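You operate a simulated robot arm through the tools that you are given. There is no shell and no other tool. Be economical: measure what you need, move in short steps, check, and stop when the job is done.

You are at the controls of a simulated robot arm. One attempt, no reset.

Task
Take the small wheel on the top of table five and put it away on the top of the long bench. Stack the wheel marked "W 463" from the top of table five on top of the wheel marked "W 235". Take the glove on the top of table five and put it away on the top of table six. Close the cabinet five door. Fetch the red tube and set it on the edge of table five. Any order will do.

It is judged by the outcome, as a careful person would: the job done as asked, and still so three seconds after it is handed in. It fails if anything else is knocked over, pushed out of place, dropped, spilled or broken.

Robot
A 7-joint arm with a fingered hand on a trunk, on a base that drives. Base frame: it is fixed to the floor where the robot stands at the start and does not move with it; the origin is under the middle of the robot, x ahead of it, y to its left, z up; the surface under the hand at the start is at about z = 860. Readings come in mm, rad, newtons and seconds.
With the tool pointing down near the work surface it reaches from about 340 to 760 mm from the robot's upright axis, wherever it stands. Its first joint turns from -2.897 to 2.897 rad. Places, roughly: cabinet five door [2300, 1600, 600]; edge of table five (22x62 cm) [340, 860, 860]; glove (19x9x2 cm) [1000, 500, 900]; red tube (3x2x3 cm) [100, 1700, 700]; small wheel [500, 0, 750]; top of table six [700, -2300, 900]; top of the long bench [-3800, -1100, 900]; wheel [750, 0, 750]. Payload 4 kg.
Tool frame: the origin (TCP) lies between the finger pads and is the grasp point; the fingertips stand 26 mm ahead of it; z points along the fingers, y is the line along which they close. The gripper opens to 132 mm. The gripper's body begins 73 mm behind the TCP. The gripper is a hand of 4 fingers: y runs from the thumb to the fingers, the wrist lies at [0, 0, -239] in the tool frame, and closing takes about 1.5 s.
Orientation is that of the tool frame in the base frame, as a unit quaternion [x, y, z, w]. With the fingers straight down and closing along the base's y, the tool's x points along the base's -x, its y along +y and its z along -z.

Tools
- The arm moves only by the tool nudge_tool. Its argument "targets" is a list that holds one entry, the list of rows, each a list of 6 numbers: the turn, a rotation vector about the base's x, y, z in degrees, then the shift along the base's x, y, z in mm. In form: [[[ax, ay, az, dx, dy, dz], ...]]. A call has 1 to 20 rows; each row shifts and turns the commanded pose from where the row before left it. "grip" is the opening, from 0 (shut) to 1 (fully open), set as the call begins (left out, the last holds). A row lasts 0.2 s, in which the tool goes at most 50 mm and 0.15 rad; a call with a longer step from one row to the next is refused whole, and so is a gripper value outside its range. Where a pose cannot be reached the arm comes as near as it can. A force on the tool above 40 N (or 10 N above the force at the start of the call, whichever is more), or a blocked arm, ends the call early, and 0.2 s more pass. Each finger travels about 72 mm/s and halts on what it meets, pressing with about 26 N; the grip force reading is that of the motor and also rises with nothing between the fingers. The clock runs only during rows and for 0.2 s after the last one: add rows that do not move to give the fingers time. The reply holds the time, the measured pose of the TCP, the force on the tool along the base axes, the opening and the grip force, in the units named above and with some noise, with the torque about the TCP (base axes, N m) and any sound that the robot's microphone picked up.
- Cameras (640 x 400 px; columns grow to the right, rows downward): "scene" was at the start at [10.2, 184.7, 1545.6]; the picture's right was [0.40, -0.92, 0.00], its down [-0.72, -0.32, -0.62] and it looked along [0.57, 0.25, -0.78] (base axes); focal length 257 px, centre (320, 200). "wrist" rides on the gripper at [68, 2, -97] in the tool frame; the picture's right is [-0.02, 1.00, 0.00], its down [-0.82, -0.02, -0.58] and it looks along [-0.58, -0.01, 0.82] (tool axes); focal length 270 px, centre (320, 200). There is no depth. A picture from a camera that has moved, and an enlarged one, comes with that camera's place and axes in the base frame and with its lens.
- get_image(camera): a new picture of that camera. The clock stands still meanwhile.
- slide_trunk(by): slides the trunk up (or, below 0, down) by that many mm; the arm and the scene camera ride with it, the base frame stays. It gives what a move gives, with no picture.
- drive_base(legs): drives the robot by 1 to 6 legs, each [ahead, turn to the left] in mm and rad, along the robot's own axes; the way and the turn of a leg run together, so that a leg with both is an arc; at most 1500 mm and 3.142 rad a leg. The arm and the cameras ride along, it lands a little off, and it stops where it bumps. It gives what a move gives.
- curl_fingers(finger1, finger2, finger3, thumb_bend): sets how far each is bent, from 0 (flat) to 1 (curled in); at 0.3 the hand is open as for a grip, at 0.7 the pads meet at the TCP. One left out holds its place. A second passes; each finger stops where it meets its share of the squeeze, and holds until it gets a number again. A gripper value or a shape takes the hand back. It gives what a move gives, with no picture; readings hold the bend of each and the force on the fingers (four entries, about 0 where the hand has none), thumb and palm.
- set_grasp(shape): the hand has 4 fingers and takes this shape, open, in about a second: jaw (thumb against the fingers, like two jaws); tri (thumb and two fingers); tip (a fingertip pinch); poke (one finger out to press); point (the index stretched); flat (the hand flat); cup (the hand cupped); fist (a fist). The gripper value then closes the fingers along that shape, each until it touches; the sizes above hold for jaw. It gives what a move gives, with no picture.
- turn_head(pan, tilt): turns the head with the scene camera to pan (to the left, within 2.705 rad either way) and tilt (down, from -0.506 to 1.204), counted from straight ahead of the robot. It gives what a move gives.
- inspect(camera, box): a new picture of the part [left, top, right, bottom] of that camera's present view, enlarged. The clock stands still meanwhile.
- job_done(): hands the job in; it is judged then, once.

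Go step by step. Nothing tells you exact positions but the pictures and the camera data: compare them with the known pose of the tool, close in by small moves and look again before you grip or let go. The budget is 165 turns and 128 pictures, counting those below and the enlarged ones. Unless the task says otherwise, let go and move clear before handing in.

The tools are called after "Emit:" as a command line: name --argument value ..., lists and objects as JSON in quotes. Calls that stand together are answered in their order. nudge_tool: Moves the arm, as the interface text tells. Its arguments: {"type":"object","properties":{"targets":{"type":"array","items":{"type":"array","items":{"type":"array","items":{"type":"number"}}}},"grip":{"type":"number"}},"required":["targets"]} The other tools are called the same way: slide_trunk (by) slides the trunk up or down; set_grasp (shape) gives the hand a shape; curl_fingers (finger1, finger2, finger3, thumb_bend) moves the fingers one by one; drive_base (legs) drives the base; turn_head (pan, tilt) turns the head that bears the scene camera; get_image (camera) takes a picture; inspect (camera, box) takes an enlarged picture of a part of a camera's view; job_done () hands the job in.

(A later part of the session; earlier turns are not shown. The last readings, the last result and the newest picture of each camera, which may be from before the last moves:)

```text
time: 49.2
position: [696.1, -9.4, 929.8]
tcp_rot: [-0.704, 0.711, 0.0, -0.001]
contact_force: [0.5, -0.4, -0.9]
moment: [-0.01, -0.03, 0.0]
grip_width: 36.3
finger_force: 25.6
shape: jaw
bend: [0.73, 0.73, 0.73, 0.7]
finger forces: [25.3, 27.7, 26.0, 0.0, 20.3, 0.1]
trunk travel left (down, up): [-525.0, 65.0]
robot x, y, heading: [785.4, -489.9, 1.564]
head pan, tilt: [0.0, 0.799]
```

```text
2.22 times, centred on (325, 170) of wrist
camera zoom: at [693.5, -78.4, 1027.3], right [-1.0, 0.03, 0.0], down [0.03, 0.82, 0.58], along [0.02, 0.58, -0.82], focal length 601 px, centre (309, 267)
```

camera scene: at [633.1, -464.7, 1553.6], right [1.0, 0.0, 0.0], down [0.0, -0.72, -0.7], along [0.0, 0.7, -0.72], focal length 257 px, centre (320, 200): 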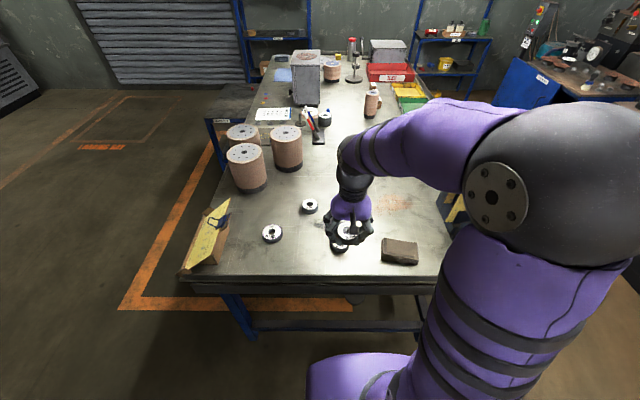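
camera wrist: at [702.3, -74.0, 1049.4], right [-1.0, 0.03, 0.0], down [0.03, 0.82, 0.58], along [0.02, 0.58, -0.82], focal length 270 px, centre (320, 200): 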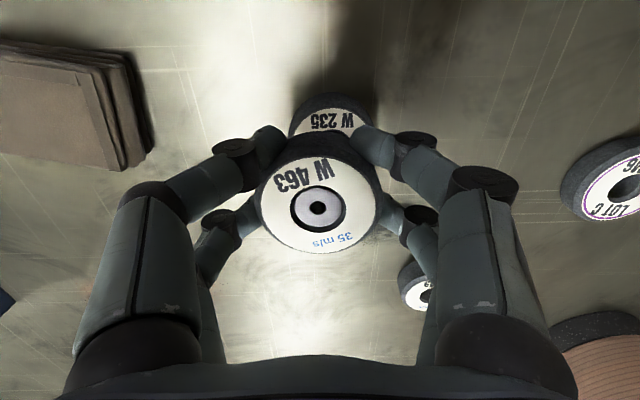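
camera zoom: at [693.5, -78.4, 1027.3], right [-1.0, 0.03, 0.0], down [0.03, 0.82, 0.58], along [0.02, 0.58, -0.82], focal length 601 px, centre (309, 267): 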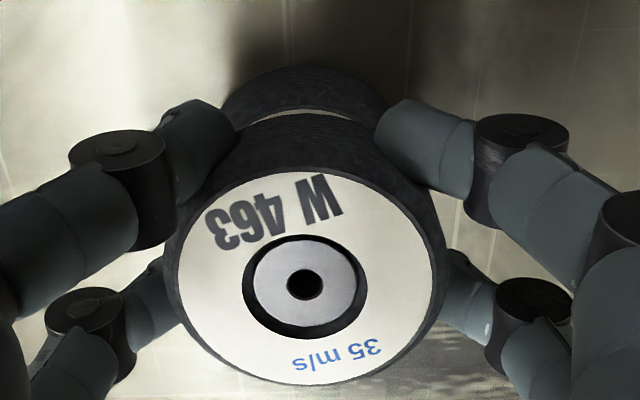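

Refined: wheel height is about 23 mm; W 235 is ~4 mm to +y of the held wheel. Correct and lower to contact.

Emit:
nudge_tool --targets '[[[0, 0, 0, -1, 4, -6], [0, 0, 0, 0, 0, -5], [0, 0, 0, 0, 0, -3], [0, 0, 0, 0, 0, -1.5], [0, 0, 0, 0, 0, 0]]]'

Emit:
inspect --camera "scene" --box '[290, 190, 400, 270]'

Emit:
inspect --camera "wrist" --box '[250, 80, 400, 260]'

```text
time: 50.5
position: [694.6, -4.6, 914.0]
tcp_rot: [-0.703, 0.711, 0.0, 0.0]
contact_force: [0.1, 0.6, -1.2]
moment: [0.0, 0.01, -0.02]
grip_width: 36.0
finger_force: 26.7
shape: jaw
bend: [0.73, 0.73, 0.73, 0.7]
finger forces: [25.4, 27.7, 25.9, 0.1, 20.3, 0.1]
trunk travel left (down, up): [-525.0, 65.0]
robot x, y, heading: [785.7, -484.5, 1.565]
head pan, tilt: [0.0, 0.799]
```

```text
5.00 times, centred on (345, 230) of scene
camera zoom: at [633.5, -464.7, 1553.6], right [1.0, 0.0, 0.0], down [0.0, -0.72, -0.7], along [0.0, 0.7, -0.72], focal length 1285 px, centre (195, 50)
```

zoom: 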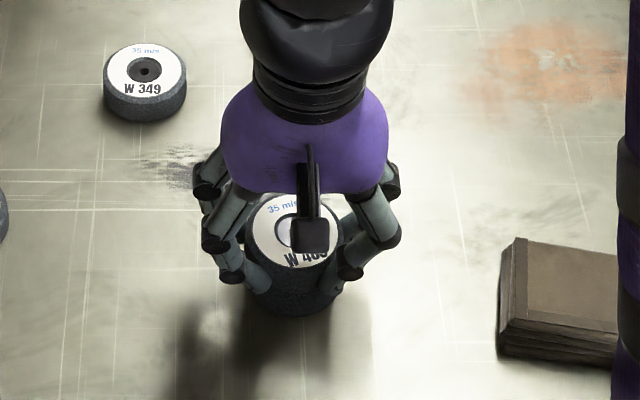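

```text
2.22 times, centred on (325, 170) of wrist
camera zoom: at [691.8, -74.7, 1011.2], right [-1.0, 0.03, 0.0], down [0.03, 0.82, 0.58], along [0.02, 0.58, -0.82], focal length 601 px, centre (309, 267)
```

zoom: 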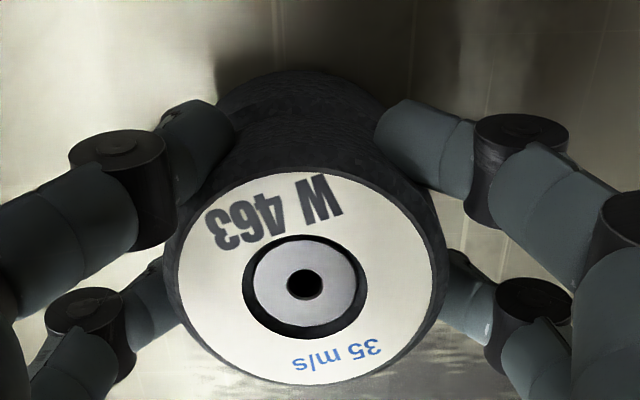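

Nearly touching and well aligned. Lowering by single millimetres.

Emit:
nudge_tool --targets '[[[0, 0, 0, 0, 0, -1], [0, 0, 0, 0, 0, -1], [0, 0, 0, 0, 0, 0]]]'

```text
time: 51.2
position: [694.8, -5.0, 911.9]
tcp_rot: [-0.704, 0.71, 0.001, 0.0]
contact_force: [-0.6, 0.3, 6.9]
moment: [-0.16, -0.11, -0.01]
grip_width: 36.4
finger_force: 25.9
shape: jaw
bend: [0.74, 0.73, 0.73, 0.71]
finger forces: [25.9, 28.3, 25.7, 0.1, 21.6, 0.0]
trunk travel left (down, up): [-525.0, 65.0]
robot x, y, heading: [783.6, -487.3, 1.574]
head pan, tilt: [0.0, 0.799]
```

Contact made. Opening the hand and rising.

Emit:
nudge_tool --targets '[[[0, 0, 0, 0, 0, 0], [0, 0, 0, 0, 0, 0], [0, 0, 0, 0, 0, 0], [0, 0, 0, 0, 0, 0], [0, 0, 0, 0, 0, 0], [0, 0, 0, 0, 0, 0], [0, 0, 0, 0, 0, 0], [0, 0, 0, 0, 0, 45], [0, 0, 0, 0, 0, 45], [0, 0, 0, 0, 0, 45]]]' --grip 1

Emit:
get_image --camera "wrist"

Emit:
inspect --camera "scene" --box '[290, 190, 400, 270]'

```text
time: 53.5
position: [695.0, -5.2, 1047.6]
tcp_rot: [-0.704, 0.71, 0.0, 0.0]
contact_force: [-0.3, 1.0, 0.3]
moment: [0.0, -0.01, -0.02]
grip_width: 131.8
finger_force: 0.0
shape: jaw
bend: [0.3, 0.3, 0.3, 0.3]
finger forces: [0.0, 0.1, 0.0, 0.0, 0.1, 0.1]
trunk travel left (down, up): [-525.0, 65.0]
robot x, y, heading: [785.8, -484.3, 1.566]
head pan, tilt: [0.0, 0.799]
```

```text
83 pictures are left
camera wrist: at [691.7, -74.0, 1144.7], right [-1.0, 0.03, 0.0], down [0.03, 0.82, 0.58], along [0.02, 0.58, -0.82], focal length 270 px, centre (320, 200)
```

wrist: 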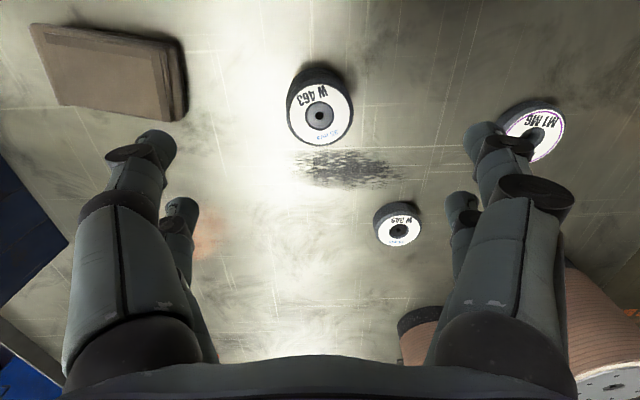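

```text
5.00 times, centred on (345, 230) of scene
camera zoom: at [633.5, -464.9, 1553.6], right [1.0, 0.0, 0.0], down [0.0, -0.72, -0.7], along [0.0, 0.7, -0.72], focal length 1285 px, centre (195, 50)
```

zoom: 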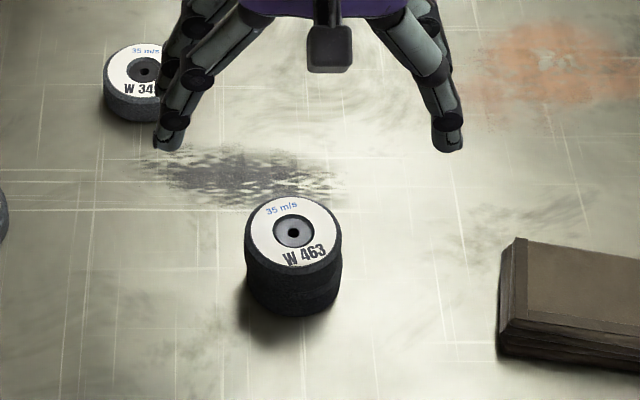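

W 463 sits neatly on W 235. Next the LOT C small wheel: moving above it.

Emit:
nudge_tool --targets '[[[0, 0, 0, -45, 5, 0], [0, 0, 0, -45, 5, 0], [0, 0, 0, -45, 5, 0], [0, 0, 0, -45, 5, 0], [0, 0, 0, -34, 5, -10], [0, 0, 0, 0, 0, 0]]]'

Emit:
get_image --camera "wrist"

Emit:
get_image --camera "scene"

```text
time: 54.9
position: [479.7, 18.9, 1037.2]
tcp_rot: [-0.704, 0.71, 0.0, 0.0]
contact_force: [-0.4, -0.3, 0.6]
moment: [-0.04, -0.01, 0.03]
grip_width: 132.0
finger_force: 0.0
shape: jaw
bend: [0.3, 0.3, 0.3, 0.3]
finger forces: [0.0, 0.0, 0.1, 0.0, 0.0, 0.1]
trunk travel left (down, up): [-525.0, 65.0]
robot x, y, heading: [786.7, -486.7, 1.571]
head pan, tilt: [0.0, 0.799]
```

```text
81 pictures are left
camera wrist: at [476.7, -49.9, 1133.7], right [-1.0, 0.03, 0.0], down [0.03, 0.82, 0.58], along [0.02, 0.58, -0.82], focal length 270 px, centre (320, 200)
```

wrist: 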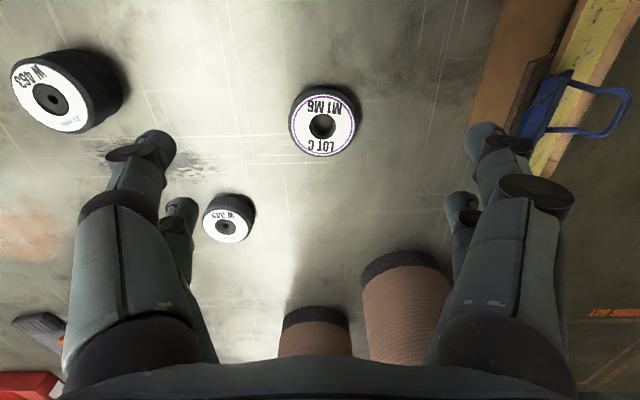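

```text
80 pictures are left
camera scene: at [633.1, -464.6, 1553.6], right [1.0, 0.0, 0.0], down [0.0, -0.72, -0.7], along [0.0, 0.7, -0.72], focal length 257 px, centre (320, 200)
```

scene: 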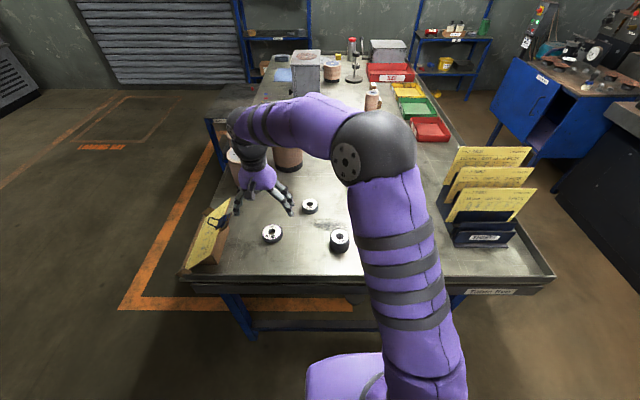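

LOT C is centred at about (478,43). Descending around it.

Emit:
nudge_tool --targets '[[[0, 0, 0, -2, 24, -20], [0, 0, 0, 0, 0, -45], [0, 0, 0, 0, 0, -45], [0, 0, 0, 0, 0, -25], [0, 0, 0, 0, 0, -14], [0, 0, 0, 0, 0, 0]]]'

Emit:
get_image --camera "wrist"

```text
time: 56.2
position: [480.0, 44.3, 888.9]
tcp_rot: [-0.704, 0.71, 0.0, 0.0]
contact_force: [0.4, -0.1, 0.4]
moment: [-0.02, 0.01, 0.04]
grip_width: 131.6
finger_force: 0.1
shape: jaw
bend: [0.3, 0.3, 0.3, 0.3]
finger forces: [0.0, 0.0, 0.1, 0.0, 0.1, 0.0]
trunk travel left (down, up): [-525.0, 65.0]
robot x, y, heading: [786.7, -483.4, 1.563]
head pan, tilt: [0.0, 0.799]
```

```text
79 pictures are left
camera wrist: at [475.9, -24.8, 985.7], right [-1.0, 0.03, 0.0], down [0.03, 0.82, 0.58], along [0.02, 0.58, -0.82], focal length 270 px, centre (320, 200)
```

wrist: 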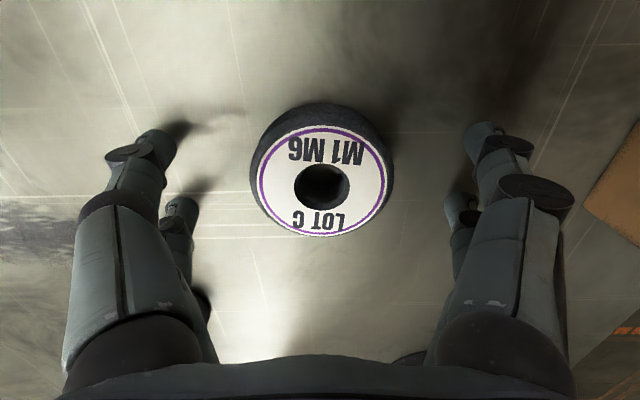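

Emit:
nudge_tool --targets '[[[0, 0, 0, 0, 0, -3], [0, 0, 0, 0, 0, 0], [0, 0, 0, 0, 0, 0], [0, 0, 0, 0, 0, 0], [0, 0, 0, 0, 0, 0], [0, 0, 0, 0, 0, 0], [0, 0, 0, 0, 0, 0], [0, 0, 0, 0, 0, 0], [0, 0, 0, 0, 0, 0]]]' --grip 0

Emit:
nudge_tool --targets '[[[0, 0, 0, 0, 0, 20], [0, 0, 0, 0, 0, 45], [0, 0, 0, 0, 0, 45], [0, 0, 0, 0, 0, 45], [0, 0, 0, 0, 0, 0]]]'

Emit:
get_image --camera "wrist"

```text
time: 58.2
position: [478.1, 43.9, 887.5]
tcp_rot: [-0.704, 0.71, 0.001, -0.001]
contact_force: [0.8, 3.4, 16.5]
moment: [-0.18, -0.18, 0.04]
grip_width: 45.2
finger_force: 25.8
shape: jaw
bend: [0.73, 0.72, 0.75, 0.7]
finger forces: [24.5, 26.9, 16.2, 0.0, 36.8, 0.1]
trunk travel left (down, up): [-525.0, 65.0]
robot x, y, heading: [787.5, -487.8, 1.57]
head pan, tilt: [0.0, 0.799]
```

```text
time: 59.5
position: [478.9, 43.2, 1037.6]
tcp_rot: [-0.704, 0.711, -0.001, 0.0]
contact_force: [-0.2, -0.3, -1.3]
moment: [0.0, 0.02, 0.0]
grip_width: 44.2
finger_force: 26.1
shape: jaw
bend: [0.73, 0.73, 0.75, 0.7]
finger forces: [22.8, 25.7, 17.3, 0.0, 29.0, 0.0]
trunk travel left (down, up): [-525.0, 65.0]
robot x, y, heading: [789.3, -489.6, 1.566]
head pan, tilt: [0.0, 0.799]
```

```text
78 pictures are left
camera wrist: at [475.7, -25.7, 1136.8], right [-1.0, 0.03, 0.0], down [0.03, 0.82, 0.58], along [0.02, 0.58, -0.82], focal length 270 px, centre (320, 200)
```

wrist: 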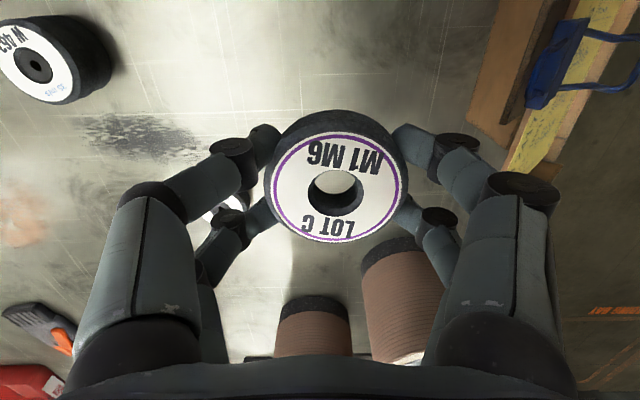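

LOT C is held. Bringing the arm in, turning to face the long bench and looking at the way.

Emit:
nudge_tool --targets '[[[0, 0, 0, 42, -20, 15], [0, 0, 0, 42, -22, 15], [0, 0, 0, 42, -22, 15], [0, 0, 0, 42, -22, 15], [0, 0, 0, 42, -22, 15], [0, 0, 0, 42, -22, 15], [0, 0, 0, 42, -22, 0]]]'

Emit:
drive_base --legs '[[-60, 0], [0, 1.571]]'

Emit:
turn_head --pan 0.1 --tilt 0.35

Emit:
get_image --camera "scene"

```text
time: 61.0
position: [774.3, -111.1, 1130.7]
tcp_rot: [-0.704, 0.71, 0.001, 0.0]
contact_force: [0.1, 0.3, -1.7]
moment: [-0.03, 0.0, 0.01]
grip_width: 44.0
finger_force: 26.2
shape: jaw
bend: [0.73, 0.73, 0.75, 0.7]
finger forces: [22.9, 25.8, 18.1, 0.0, 29.2, 0.0]
trunk travel left (down, up): [-525.0, 65.0]
robot x, y, heading: [783.1, -486.4, 1.568]
head pan, tilt: [0.0, 0.799]
```

```text
time: 66.2
position: [407.0, -556.8, 1131.0]
tcp_rot: [1.0, -0.007, 0.0, 0.0]
contact_force: [-0.2, -0.4, -1.1]
moment: [0.03, 0.02, -0.02]
grip_width: 43.7
finger_force: 26.0
shape: jaw
bend: [0.73, 0.73, 0.75, 0.7]
finger forces: [22.8, 26.4, 18.2, 0.1, 29.2, 0.0]
trunk travel left (down, up): [-525.0, 65.0]
robot x, y, heading: [786.2, -547.3, 3.131]
head pan, tilt: [0.0, 0.799]
```

```text
time: 67.1
position: [407.7, -556.6, 1131.1]
tcp_rot: [1.0, -0.007, 0.0, 0.0]
contact_force: [-0.3, 0.2, -2.2]
moment: [0.0, 0.01, -0.03]
grip_width: 43.6
finger_force: 25.7
shape: jaw
bend: [0.73, 0.73, 0.75, 0.7]
finger forces: [22.8, 26.3, 18.2, 0.0, 29.2, 0.0]
trunk travel left (down, up): [-525.0, 65.0]
robot x, y, heading: [788.2, -543.6, 3.132]
head pan, tilt: [0.099, 0.351]
```

```text
77 pictures are left
camera scene: at [751.8, -707.2, 1593.2], right [-0.09, 1.0, 0.0], down [0.34, 0.03, -0.94], along [-0.93, -0.09, -0.34], focal length 257 px, centre (320, 200)
```

scene: 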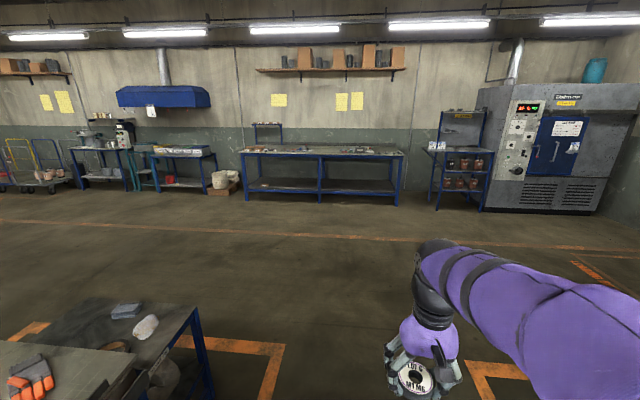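

The way to the long bench is clear. Driving there, to about 700 mm short of its front.

Emit:
drive_base --legs '[[0, 0.138], [1500, 0], [1500, 0], [450, 0], [0, -0.128]]'

Emit:
turn_head --pan 0.0 --tilt 0.55

Emit:
get_image --camera "scene"

```text
time: 85.1
position: [-3005.1, -981.8, 1130.7]
tcp_rot: [1.0, -0.002, 0.0, 0.0]
contact_force: [0.6, -0.9, -2.5]
moment: [0.04, 0.02, 0.02]
grip_width: 43.7
finger_force: 25.9
shape: jaw
bend: [0.73, 0.73, 0.75, 0.7]
finger forces: [22.8, 26.4, 18.3, 0.0, 29.1, 0.0]
trunk travel left (down, up): [-525.0, 65.0]
robot x, y, heading: [-2631.3, -969.6, 3.141]
head pan, tilt: [0.099, 0.351]
```

```text
time: 85.9
position: [-3006.4, -982.4, 1131.4]
tcp_rot: [1.0, -0.004, 0.0, 0.0]
contact_force: [-1.1, 0.2, -2.0]
moment: [0.01, -0.02, -0.01]
grip_width: 43.6
finger_force: 26.3
shape: jaw
bend: [0.73, 0.73, 0.75, 0.7]
finger forces: [22.9, 26.4, 18.3, 0.0, 29.2, 0.0]
trunk travel left (down, up): [-525.0, 65.0]
robot x, y, heading: [-2630.6, -970.2, 3.144]
head pan, tilt: [0.0, 0.55]
```

```text
76 pictures are left
camera scene: at [-2658.0, -1119.9, 1575.1], right [0.0, 1.0, 0.0], down [0.52, 0.0, -0.85], along [-0.85, 0.0, -0.52], focal length 257 px, centre (320, 200)
```

scene: 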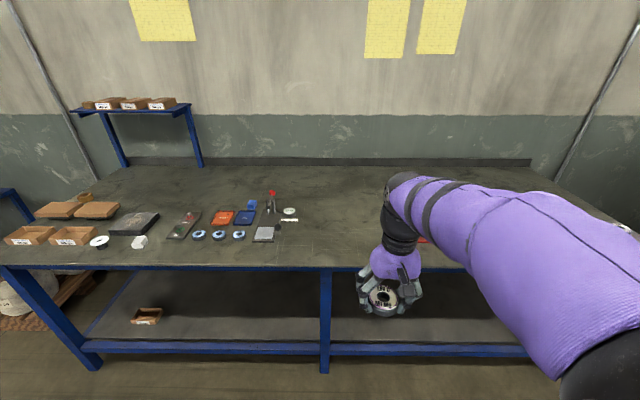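

There's a free patch at about (-3480,-1000) on the long bench. Driving 200 mm closer and reaching over it.

Emit:
drive_base --legs '[[200, 0]]'

Emit:
nudge_tool --targets '[[[0, 0, 0, -45, 0, 0], [0, 0, 0, -45, 0, 0], [0, 0, 0, -45, 0, 0], [0, 0, 0, -45, 0, 0], [0, 0, 0, -45, 0, 0], [0, 0, 0, -40, 0, 0], [0, 0, 0, 0, 0, -30], [0, 0, 0, 0, 0, -30], [0, 0, 0, 0, 0, 0]]]'

Emit:
get_image --camera "scene"

Emit:
get_image --camera "wrist"

```text
time: 87.5
position: [-3206.1, -980.7, 1130.4]
tcp_rot: [1.0, -0.004, 0.0, 0.0]
contact_force: [-0.5, 0.4, -2.2]
moment: [0.0, -0.01, -0.01]
grip_width: 43.9
finger_force: 25.9
shape: jaw
bend: [0.73, 0.73, 0.75, 0.7]
finger forces: [23.0, 26.3, 18.3, 0.1, 29.1, 0.0]
trunk travel left (down, up): [-525.0, 65.0]
robot x, y, heading: [-2829.4, -967.2, 3.138]
head pan, tilt: [0.0, 0.55]
```

```text
time: 89.5
position: [-3471.4, -979.6, 1071.4]
tcp_rot: [1.0, -0.003, 0.0, 0.0]
contact_force: [0.5, 0.8, -1.4]
moment: [-0.01, 0.0, 0.0]
grip_width: 43.3
finger_force: 26.0
shape: jaw
bend: [0.73, 0.73, 0.75, 0.7]
finger forces: [23.0, 26.9, 18.7, 0.0, 29.1, 0.1]
trunk travel left (down, up): [-525.0, 65.0]
robot x, y, heading: [-2824.5, -969.3, 3.139]
head pan, tilt: [0.0, 0.55]
```

```text
75 pictures are left
camera scene: at [-2858.6, -1119.4, 1575.0], right [0.0, 1.0, 0.0], down [0.52, 0.0, -0.85], along [-0.85, 0.0, -0.52], focal length 257 px, centre (320, 200)
```

scene: 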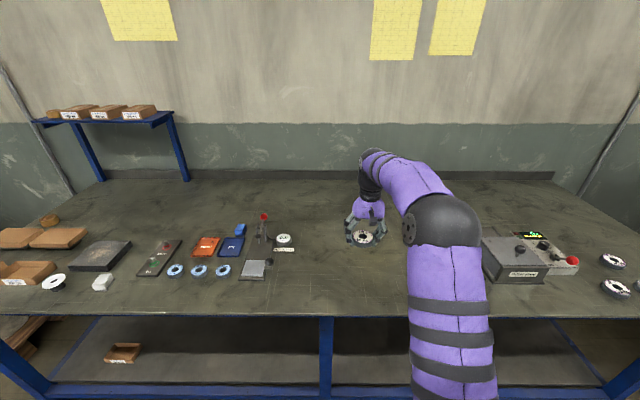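

```text
74 pictures are left
camera wrist: at [-3403.2, -983.2, 1168.5], right [-0.03, -1.0, 0.0], down [-0.82, 0.03, 0.58], along [-0.58, 0.02, -0.82], focal length 270 px, centre (320, 200)
```

wrist: 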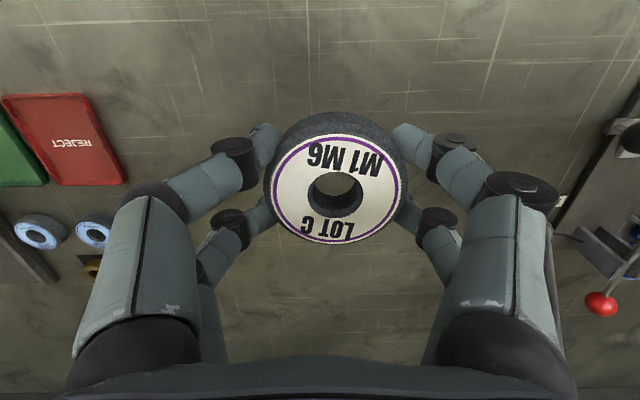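

Emit:
nudge_tool --targets '[[[0, 0, 0, 0, 0, -45], [0, 0, 0, 0, 0, -45], [0, 0, 0, 0, 0, -25], [0, 0, 0, 0, 0, 0]]]'

Emit:
inspect --camera "scene" --box '[310, 190, 420, 270]'

```text
time: 90.5
position: [-3471.5, -981.2, 954.6]
tcp_rot: [1.0, -0.004, -0.001, 0.0]
contact_force: [0.1, 0.0, -2.5]
moment: [-0.01, 0.01, 0.03]
grip_width: 43.5
finger_force: 25.8
shape: jaw
bend: [0.73, 0.73, 0.75, 0.7]
finger forces: [23.0, 27.4, 19.0, 0.0, 29.2, 0.1]
trunk travel left (down, up): [-525.0, 65.0]
robot x, y, heading: [-2825.4, -971.3, 3.138]
head pan, tilt: [0.0, 0.55]
```

```text
5.00 times, centred on (365, 230) of scene
camera zoom: at [-2858.5, -1119.4, 1575.0], right [0.0, 1.0, 0.0], down [0.52, 0.0, -0.85], along [-0.85, 0.0, -0.52], focal length 1285 px, centre (95, 50)
```

zoom: 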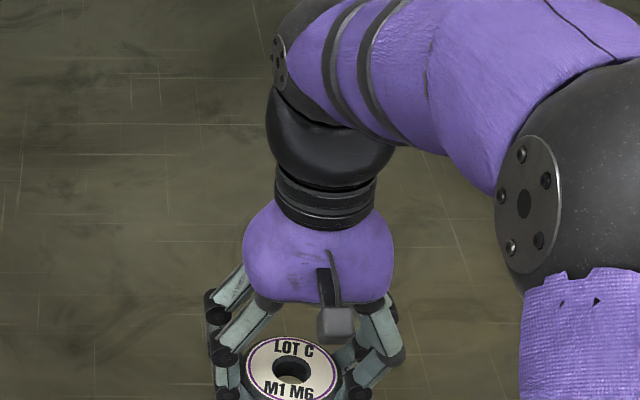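

Lowering in small steps until I feel the bench.

Emit:
nudge_tool --targets '[[[0, 0, 0, 0, 0, -8], [0, 0, 0, 0, 0, -5], [0, 0, 0, 0, 0, -4], [0, 0, 0, 0, 0, -3], [0, 0, 0, 0, 0, 0]]]'

Emit:
inspect --camera "scene" --box '[310, 220, 420, 300]'

```text
time: 91.7
position: [-3470.5, -981.5, 935.4]
tcp_rot: [1.0, -0.004, 0.0, 0.001]
contact_force: [0.0, -0.1, -1.2]
moment: [-0.01, -0.01, -0.02]
grip_width: 43.1
finger_force: 26.4
shape: jaw
bend: [0.73, 0.73, 0.75, 0.7]
finger forces: [23.1, 27.3, 19.1, 0.1, 29.2, 0.1]
trunk travel left (down, up): [-525.0, 65.0]
robot x, y, heading: [-2827.3, -967.4, 3.13]
head pan, tilt: [0.0, 0.55]
```

```text
5.00 times, centred on (365, 260) of scene
camera zoom: at [-2858.5, -1119.4, 1575.0], right [0.0, 1.0, 0.0], down [0.52, 0.0, -0.85], along [-0.85, 0.0, -0.52], focal length 1285 px, centre (95, -100)
```

zoom: 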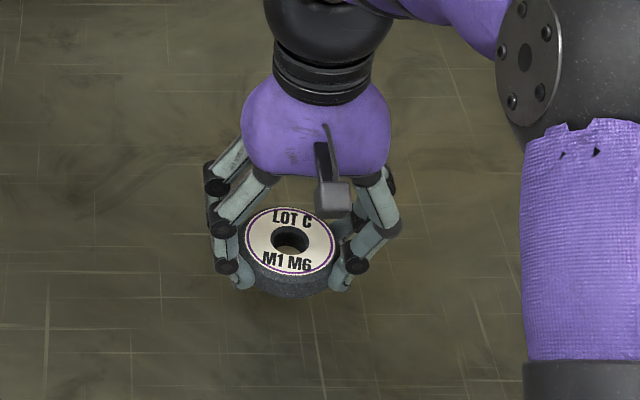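

Emit:
nudge_tool --targets '[[[0, 0, 0, 0, 0, -2], [0, 0, 0, 0, 0, -2], [0, 0, 0, 0, 0, -2], [0, 0, 0, 0, 0, -1], [0, 0, 0, 0, 0, 0]]]'

```text
time: 92.9
position: [-3471.4, -981.6, 927.6]
tcp_rot: [1.0, -0.004, 0.0, 0.0]
contact_force: [0.0, -0.9, -2.0]
moment: [0.0, -0.02, 0.01]
grip_width: 43.3
finger_force: 25.6
shape: jaw
bend: [0.73, 0.73, 0.75, 0.7]
finger forces: [23.2, 27.3, 19.1, 0.0, 29.2, 0.0]
trunk travel left (down, up): [-525.0, 65.0]
robot x, y, heading: [-2826.8, -970.3, 3.138]
head pan, tilt: [0.0, 0.55]
```

Emit:
nudge_tool --targets '[[[0, 0, 0, 0, 0, -2], [0, 0, 0, 0, 0, -2], [0, 0, 0, 0, 0, -2], [0, 0, 0, 0, 0, -2], [0, 0, 0, 0, 0, -2], [0, 0, 0, 0, 0, 0]]]'

Emit:
inspect --camera "scene" --box '[330, 240, 410, 300]'

```text
time: 94.3
position: [-3472.2, -981.2, 917.7]
tcp_rot: [1.0, -0.003, 0.001, 0.0]
contact_force: [0.2, -0.3, -1.2]
moment: [0.01, 0.01, -0.02]
grip_width: 43.3
finger_force: 26.9
shape: jaw
bend: [0.73, 0.73, 0.75, 0.7]
finger forces: [23.2, 27.4, 19.1, 0.0, 29.2, 0.0]
trunk travel left (down, up): [-525.0, 65.0]
robot x, y, heading: [-2826.8, -966.9, 3.138]
head pan, tilt: [0.0, 0.55]
```

```text
6.67 times, centred on (370, 270) of scene
camera zoom: at [-2858.5, -1119.4, 1575.0], right [0.0, 1.0, 0.0], down [0.52, 0.0, -0.85], along [-0.85, 0.0, -0.52], focal length 1713 px, centre (-13, -267)
```

zoom: 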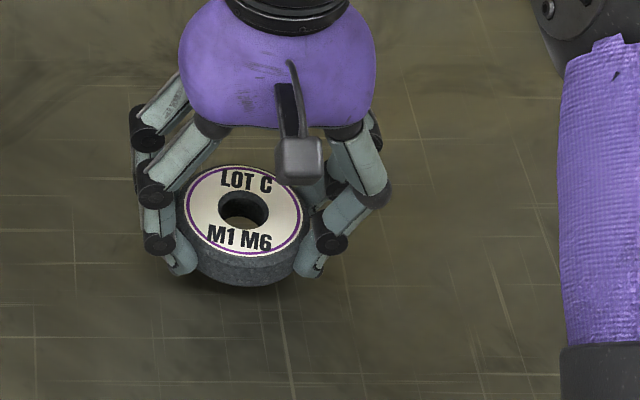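

Emit:
nudge_tool --targets '[[[0, 0, 0, 0, 0, -2], [0, 0, 0, 0, 0, -2], [0, 0, 0, 0, 0, -2], [0, 0, 0, 0, 0, -2], [0, 0, 0, 0, 0, -2], [0, 0, 0, 0, 0, -2], [0, 0, 0, 0, 0, 0]]]'

Emit:
inspect --camera "scene" --box '[330, 240, 410, 300]'

```text
time: 95.9
position: [-3472.4, -981.1, 905.4]
tcp_rot: [1.0, -0.004, 0.001, 0.0]
contact_force: [-0.5, 0.3, -0.9]
moment: [-0.01, -0.02, -0.02]
grip_width: 43.3
finger_force: 26.2
shape: jaw
bend: [0.73, 0.73, 0.75, 0.7]
finger forces: [23.1, 27.4, 19.1, 0.0, 29.2, 0.1]
trunk travel left (down, up): [-525.0, 65.0]
robot x, y, heading: [-2830.3, -969.2, 3.142]
head pan, tilt: [0.0, 0.55]
```

```text
6.67 times, centred on (370, 270) of scene
camera zoom: at [-2858.5, -1119.4, 1575.0], right [0.0, 1.0, 0.0], down [0.52, 0.0, -0.85], along [-0.85, 0.0, -0.52], focal length 1713 px, centre (-13, -267)
```

zoom: 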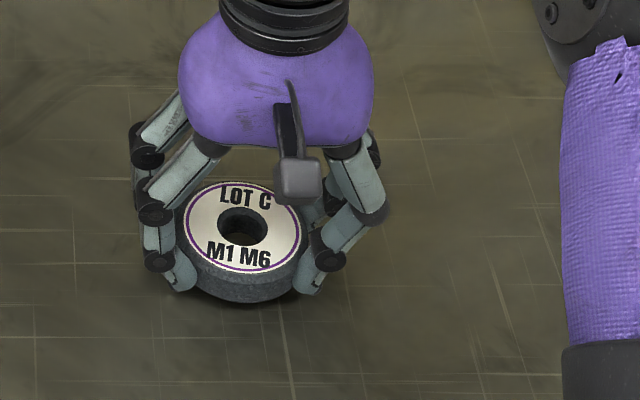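

Emit:
nudge_tool --targets '[[[0, 0, 0, 0, 0, -2], [0, 0, 0, 0, 0, -2], [0, 0, 0, 0, 0, -2], [0, 0, 0, 0, 0, -2], [0, 0, 0, 0, 0, -1.5], [0, 0, 0, 0, 0, -1.5], [0, 0, 0, 0, 0, -1.5], [0, 0, 0, 0, 0, -1.5], [0, 0, 0, 0, 0, 0]]]'

Emit:
inspect --camera "scene" --box '[330, 240, 410, 300]'

```text
time: 97.9
position: [-3471.6, -981.6, 897.2]
tcp_rot: [1.0, -0.004, -0.003, 0.0]
contact_force: [0.3, -0.1, 39.9]
moment: [0.32, -0.69, -0.06]
grip_width: 44.1
finger_force: 25.9
shape: jaw
bend: [0.73, 0.73, 0.75, 0.7]
finger forces: [32.4, 30.0, 17.5, 0.0, 59.1, 0.0]
trunk travel left (down, up): [-525.0, 65.0]
robot x, y, heading: [-2826.9, -969.3, 3.136]
head pan, tilt: [0.0, 0.55]
```

```text
6.67 times, centred on (370, 270) of scene
camera zoom: at [-2854.6, -1119.3, 1575.5], right [0.0, 1.0, 0.0], down [0.52, 0.0, -0.85], along [-0.85, 0.0, -0.52], focal length 1713 px, centre (-13, -267)
```

zoom: 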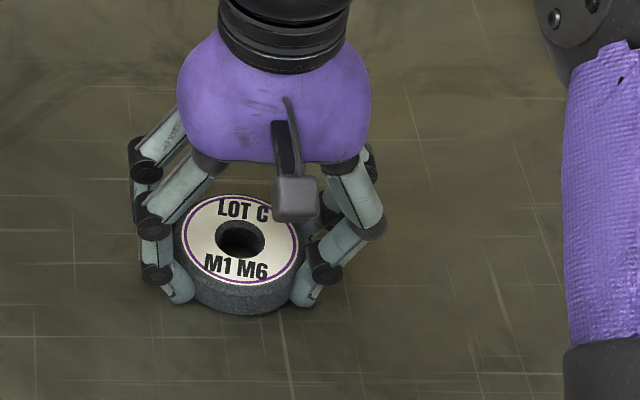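

The wheel is on the bench (bench top ≈ 870). Easing the pressure, then releasing and rising.

Emit:
nudge_tool --targets '[[[0, 0, 0, 0, 0, 2], [0, 0, 0, 0, 0, 1], [0, 0, 0, 0, 0, 0]]]'

Emit:
nudge_tool --targets '[[[0, 0, 0, 0, 0, 0], [0, 0, 0, 0, 0, 0], [0, 0, 0, 0, 0, 0], [0, 0, 0, 0, 0, 0], [0, 0, 0, 0, 0, 0], [0, 0, 0, 0, 0, 0], [0, 0, 0, 0, 0, 0], [0, 0, 0, 0, 0, 45], [0, 0, 0, 0, 0, 45], [0, 0, 0, 0, 0, 45]]]' --grip 1

Emit:
get_image --camera "scene"

```text
time: 98.7
position: [-3470.6, -980.6, 896.6]
tcp_rot: [1.0, -0.003, -0.002, 0.0]
contact_force: [-6.3, 0.6, 28.5]
moment: [0.25, -0.29, -0.02]
grip_width: 44.2
finger_force: 26.0
shape: jaw
bend: [0.73, 0.73, 0.75, 0.7]
finger forces: [29.9, 31.9, 18.8, 0.0, 52.6, 0.1]
trunk travel left (down, up): [-525.0, 65.0]
robot x, y, heading: [-2827.6, -970.0, 3.14]
head pan, tilt: [0.0, 0.55]
```

```text
time: 99.1
position: [-3472.9, -982.3, 896.1]
tcp_rot: [1.0, -0.004, -0.001, 0.002]
contact_force: [-0.5, 0.9, -0.6]
moment: [0.0, -0.03, 0.05]
grip_width: 132.3
finger_force: 0.0
shape: jaw
bend: [0.3, 0.3, 0.3, 0.3]
finger forces: [0.1, 0.0, 0.1, 0.1, 0.0, 0.1]
trunk travel left (down, up): [-525.0, 65.0]
robot x, y, heading: [-2832.2, -970.8, 3.141]
head pan, tilt: [0.0, 0.55]
stopped in row 2: the force on the tool passed its limit at 44 N (the readings are from after the stop); the commanded pose is now the measured one
```

```text
68 pictures are left
camera scene: at [-2860.3, -1119.0, 1574.1], right [0.0, 1.0, 0.0], down [0.52, 0.0, -0.85], along [-0.85, 0.0, -0.52], focal length 257 px, centre (320, 200)
```

scene: 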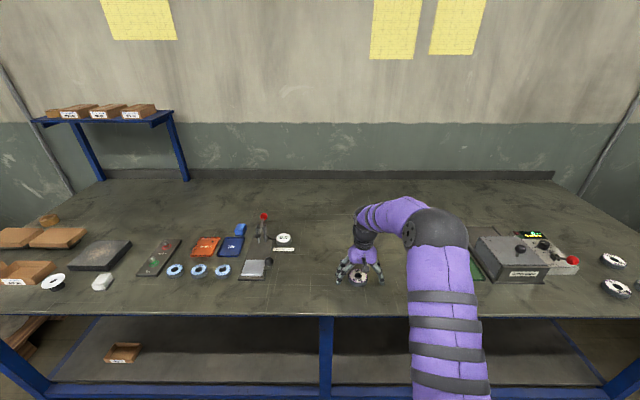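

Hand open, nothing touching. Rising and withdrawing.

Emit:
nudge_tool --targets '[[[0, 0, 0, 0, 0, 20], [0, 0, 0, 0, 0, 45], [0, 0, 0, 0, 0, 45], [0, 0, 0, 0, 0, 45], [0, 0, 0, 0, 0, 45], [0, 0, 0, 45, 0, 20], [0, 0, 0, 45, 0, 10], [0, 0, 0, 45, 0, 0], [0, 0, 0, 45, 0, 0], [0, 0, 0, 45, 0, 0], [0, 0, 0, 40, 0, 0]]]'

Emit:
inspect --camera "scene" --box '[260, 200, 480, 330]'

```text
time: 101.5
position: [-3209.0, -981.6, 1129.9]
tcp_rot: [1.0, -0.003, -0.002, 0.002]
contact_force: [0.0, -0.2, -0.1]
moment: [0.0, 0.03, -0.01]
grip_width: 131.9
finger_force: 0.1
shape: jaw
bend: [0.3, 0.3, 0.3, 0.3]
finger forces: [0.0, 0.0, 0.0, 0.0, 0.0, 0.0]
trunk travel left (down, up): [-525.0, 65.0]
robot x, y, heading: [-2828.5, -968.7, 3.137]
head pan, tilt: [0.0, 0.55]
```

```text
2.91 times, centred on (370, 265) of scene
camera zoom: at [-2857.7, -1119.4, 1575.1], right [0.0, 1.0, 0.0], down [0.52, 0.0, -0.85], along [-0.85, 0.0, -0.52], focal length 748 px, centre (174, 11)
```

zoom: 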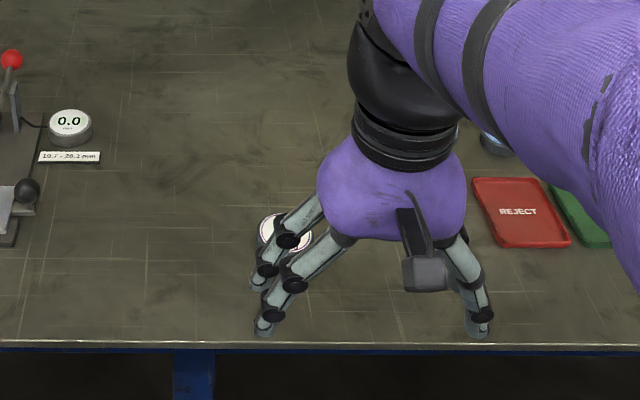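

LOT C is on the long bench. Next, the glove: I drive back and round to the rear right corner of table five to see the space behind it.

Emit:
drive_base --legs '[[-150, 0], [0, -3.05], [1500, 0], [1500, 0], [900, 0]]'

Emit:
turn_head --pan 0.6 --tilt 0.5

Emit:
get_image --camera "scene"

Emit:
turn_head --pan -0.5 --tilt 0.5

Emit:
get_image --camera "scene"

```text
time: 129.0
position: [1563.0, -238.3, 1113.8]
tcp_rot: [-0.251, 0.965, -0.051, 0.046]
contact_force: [-0.9, 0.5, -0.3]
moment: [-0.09, -0.04, -0.02]
grip_width: 131.8
finger_force: 0.1
shape: jaw
bend: [0.3, 0.3, 0.3, 0.3]
finger forces: [0.1, 0.0, 0.0, 0.0, 0.0, 0.1]
trunk travel left (down, up): [-525.0, 65.0]
robot x, y, heading: [1149.7, -316.1, 0.201]
head pan, tilt: [0.0, 0.55]
stopped in leg 5: the robot was blocked; the commanded pose is now the measured one
```

```text
time: 130.0
position: [1558.3, -230.0, 1114.5]
tcp_rot: [-0.252, 0.965, -0.049, 0.043]
contact_force: [0.0, -0.2, 0.6]
moment: [0.01, -0.01, -0.01]
grip_width: 132.0
finger_force: 0.0
shape: jaw
bend: [0.3, 0.3, 0.3, 0.3]
finger forces: [0.0, 0.1, 0.0, 0.1, 0.0, 0.1]
trunk travel left (down, up): [-525.0, 65.0]
robot x, y, heading: [1153.9, -317.3, 0.198]
head pan, tilt: [0.6, 0.499]
```

```text
66 pictures are left
camera scene: at [983.8, -250.1, 1594.5], right [0.98, -0.2, 0.04], down [-0.03, -0.35, -0.94], along [0.2, 0.92, -0.35], focal length 257 px, centre (320, 200)
```

scene: 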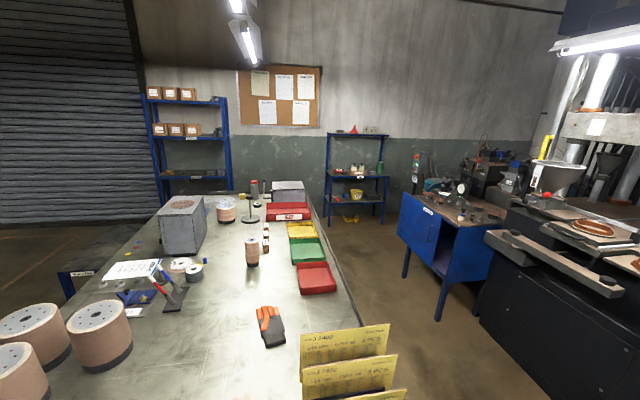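

```text
time: 131.3
position: [1560.1, -229.1, 1114.6]
tcp_rot: [-0.253, 0.965, -0.05, 0.043]
contact_force: [0.3, -0.4, 0.2]
moment: [-0.02, 0.01, -0.03]
grip_width: 131.8
finger_force: 0.0
shape: jaw
bend: [0.3, 0.3, 0.3, 0.3]
finger forces: [0.1, 0.1, 0.0, 0.0, 0.0, 0.0]
trunk travel left (down, up): [-525.0, 65.0]
robot x, y, heading: [1153.0, -317.5, 0.194]
head pan, tilt: [-0.499, 0.499]
```

```text
65 pictures are left
camera scene: at [983.6, -249.2, 1594.9], right [0.98, -0.19, 0.04], down [-0.02, -0.35, -0.94], along [0.19, 0.92, -0.34], focal length 257 px, centre (320, 200)
```

scene: 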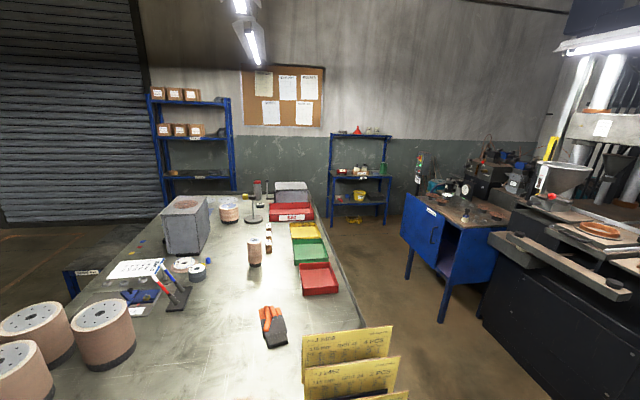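

The drive was blocked and the readings look inconsistent (heading vs camera), so I look again before moving.

Emit:
turn_head --pan 0.0 --tilt 0.9

Emit:
get_image --camera "scene"

Emit:
get_image --camera "wrist"

```text
time: 132.3
position: [1559.1, -230.4, 1115.5]
tcp_rot: [-0.252, 0.966, -0.049, 0.044]
contact_force: [0.0, 0.4, -0.5]
moment: [-0.01, -0.02, 0.0]
grip_width: 131.7
finger_force: 0.1
shape: jaw
bend: [0.3, 0.3, 0.3, 0.3]
finger forces: [0.1, 0.0, 0.0, 0.1, 0.0, 0.0]
trunk travel left (down, up): [-525.0, 65.0]
robot x, y, heading: [1152.0, -318.3, 0.195]
head pan, tilt: [0.0, 0.901]
```

```text
64 pictures are left
camera scene: at [983.6, -249.0, 1595.0], right [0.98, -0.18, 0.04], down [-0.02, -0.35, -0.94], along [0.18, 0.92, -0.35], focal length 257 px, centre (320, 200)
```

scene: 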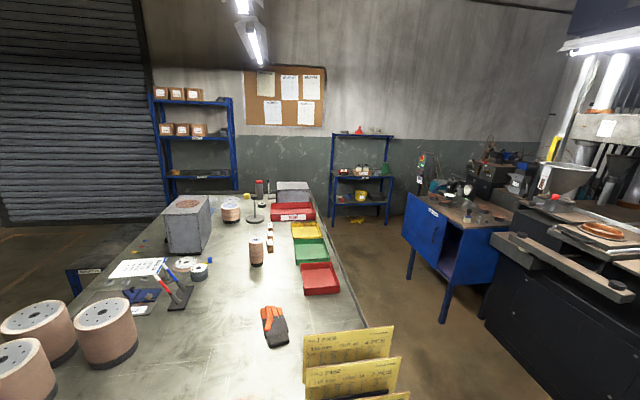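

```text
63 pictures are left
camera wrist: at [1488.5, -255.9, 1206.5], right [-0.46, 0.88, -0.12], down [0.66, 0.42, 0.62], along [0.6, 0.21, -0.77], focal length 270 px, centre (320, 200)
```

wrist: 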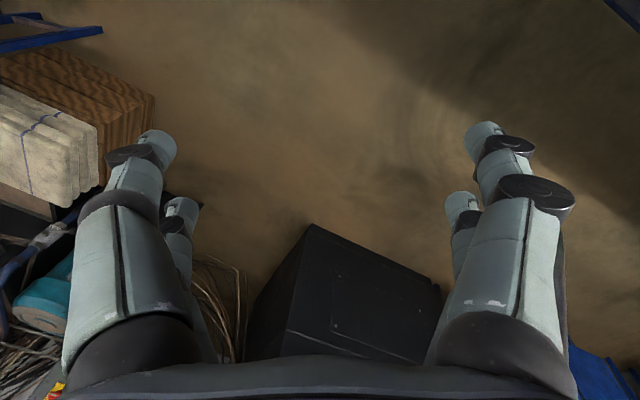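

The robot swung closer to the table's right end than planned and bumped; the head also seems held. I back off a little, away from the table, and re-check.

Emit:
drive_base --legs '[[-250, 0]]'

Emit:
turn_head --pan 0.8 --tilt 0.8

Emit:
get_image --camera "scene"

```text
time: 133.0
position: [1579.1, -133.3, 1085.4]
tcp_rot: [-0.25, 0.95, -0.186, 0.027]
contact_force: [1.2, -0.7, 0.7]
moment: [0.21, 0.08, -0.02]
grip_width: 131.9
finger_force: 0.1
shape: jaw
bend: [0.3, 0.3, 0.3, 0.3]
finger forces: [0.0, 0.0, 0.1, 0.0, 0.1, 0.0]
trunk travel left (down, up): [-525.0, 65.0]
robot x, y, heading: [1152.4, -316.9, 0.2]
head pan, tilt: [0.0, 0.901]
stopped in leg 1: the robot was blocked; the commanded pose is now the measured one
```

```text
time: 134.1
position: [1579.0, -132.2, 1083.9]
tcp_rot: [-0.254, 0.95, -0.182, 0.025]
contact_force: [0.0, 0.2, 0.5]
moment: [-0.01, -0.02, 0.01]
grip_width: 132.1
finger_force: 0.1
shape: jaw
bend: [0.3, 0.3, 0.3, 0.3]
finger forces: [0.1, 0.1, 0.1, 0.0, 0.1, 0.0]
trunk travel left (down, up): [-525.0, 65.0]
robot x, y, heading: [1151.3, -318.4, 0.203]
head pan, tilt: [0.799, 0.799]
```

```text
62 pictures are left
camera scene: at [986.4, -245.0, 1595.1], right [0.99, -0.14, 0.04], down [-0.01, -0.34, -0.94], along [0.15, 0.93, -0.34], focal length 257 px, centre (320, 200)
```

scene: 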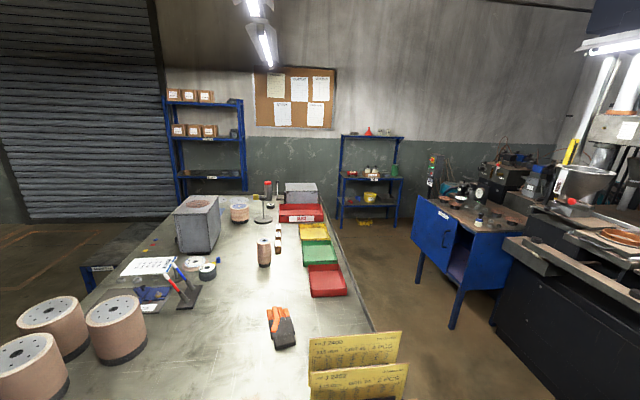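

Both base and head seem stuck. I test with a small straight lift of the hand and see how things respond.

Emit:
nudge_tool --targets '[[[0, 0, 0, 0, 0, 20], [0, 0, 0, 0, 0, 20], [0, 0, 0, 0, 0, 0]]]'

Emit:
get_image --camera "scene"

Emit:
get_image --camera "wrist"

```text
time: 134.5
position: [1568.7, -85.3, 1070.4]
tcp_rot: [-0.269, 0.929, -0.256, 0.006]
contact_force: [1.5, -2.7, 2.4]
moment: [0.28, 0.18, -0.05]
grip_width: 131.9
finger_force: 0.0
shape: jaw
bend: [0.3, 0.3, 0.3, 0.3]
finger forces: [0.1, 0.0, 0.0, 0.0, 0.0, 0.0]
trunk travel left (down, up): [-525.0, 65.0]
robot x, y, heading: [1154.3, -318.3, 0.198]
head pan, tilt: [0.799, 0.799]
stopped in row 1: the arm was blocked; the commanded pose is now the measured one
```

```text
61 pictures are left
camera scene: at [987.8, -240.3, 1595.4], right [0.99, -0.11, 0.04], down [0.01, -0.34, -0.94], along [0.12, 0.93, -0.34], focal length 257 px, centre (320, 200)
```

scene: 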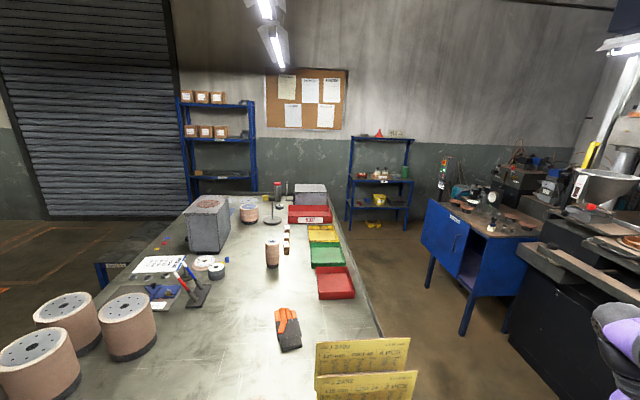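

```text
60 pictures are left
camera wrist: at [1495.4, -73.5, 1162.3], right [-0.47, 0.74, -0.48], down [0.62, 0.67, 0.41], along [0.62, -0.11, -0.78], focal length 270 px, centre (320, 200)
```

wrist: 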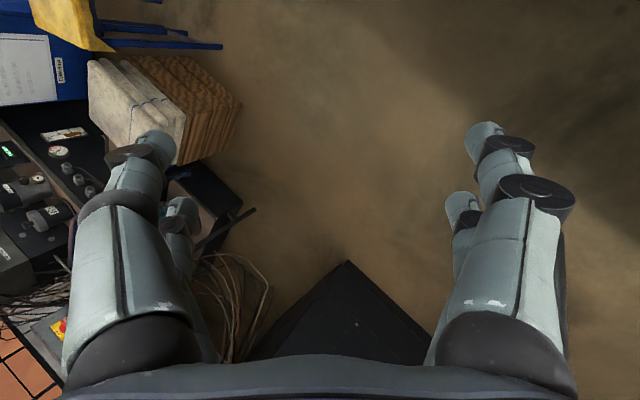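

Commands hardly take effect. I try a small turn to the right on the spot to free the base.

Emit:
drive_base --legs '[[0, -0.3]]'

Emit:
get_image --camera "scene"

```text
time: 135.2
position: [1533.7, -20.8, 1023.4]
tcp_rot: [-0.349, 0.846, -0.398, -0.064]
contact_force: [2.0, -1.4, 2.1]
moment: [0.19, 0.16, -0.11]
grip_width: 132.0
finger_force: 0.0
shape: jaw
bend: [0.3, 0.3, 0.3, 0.3]
finger forces: [0.1, 0.1, 0.0, 0.0, 0.0, 0.0]
trunk travel left (down, up): [-525.0, 65.0]
robot x, y, heading: [1148.9, -318.2, 0.206]
head pan, tilt: [0.799, 0.799]
stopped in leg 1: the robot was blocked; the commanded pose is now the measured one
```

```text
59 pictures are left
camera scene: at [991.0, -235.4, 1595.5], right [1.0, -0.07, 0.05], down [0.02, -0.34, -0.94], along [0.08, 0.94, -0.34], focal length 257 px, centre (320, 200)
```

scene: 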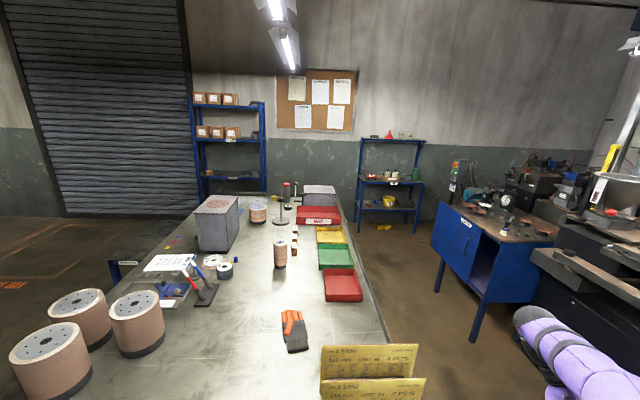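

The arm is drifting toward +y. I push it back gently the other way and check the response.

Emit:
nudge_tool --targets '[[[0, 0, 0, 0, -15, 10], [0, 0, 0, 0, -15, 10], [0, 0, 0, 0, -15, 10], [0, 0, 0, 0, -15, 10]]]'

Emit:
slide_trunk --by 20

Emit:
get_image --camera "scene"

```text
time: 135.5
position: [1514.8, -8.4, 1007.1]
tcp_rot: [-0.388, 0.784, -0.472, -0.108]
contact_force: [1.5, -0.9, 1.3]
moment: [0.24, 0.09, -0.09]
grip_width: 132.0
finger_force: 0.1
shape: jaw
bend: [0.3, 0.3, 0.3, 0.3]
finger forces: [0.0, 0.0, 0.0, 0.0, 0.0, 0.1]
trunk travel left (down, up): [-525.0, 65.0]
robot x, y, heading: [1151.7, -315.5, 0.199]
head pan, tilt: [0.799, 0.799]
stopped in row 1: the arm was blocked; the commanded pose is now the measured one
```

```text
time: 135.9
position: [1528.1, 11.6, 970.5]
tcp_rot: [-0.425, 0.731, -0.518, -0.126]
contact_force: [-0.2, -1.4, 2.2]
moment: [0.27, 0.08, 0.0]
grip_width: 131.9
finger_force: 0.0
shape: jaw
bend: [0.3, 0.3, 0.3, 0.3]
finger forces: [0.1, 0.0, 0.1, 0.1, 0.1, 0.0]
trunk travel left (down, up): [-513.0, 77.0]
robot x, y, heading: [1152.4, -316.6, 0.205]
head pan, tilt: [0.799, 0.799]
stopped: the arm was blocked; the commanded pose is now the measured one
```

```text
58 pictures are left
camera scene: at [992.3, -223.2, 1595.5], right [1.0, 0.02, 0.05], down [0.05, -0.33, -0.94], along [0.0, 0.94, -0.33], focal length 257 px, centre (320, 200)
```

scene: 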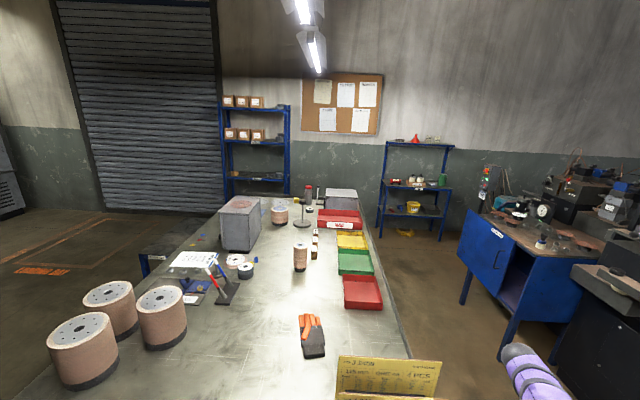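

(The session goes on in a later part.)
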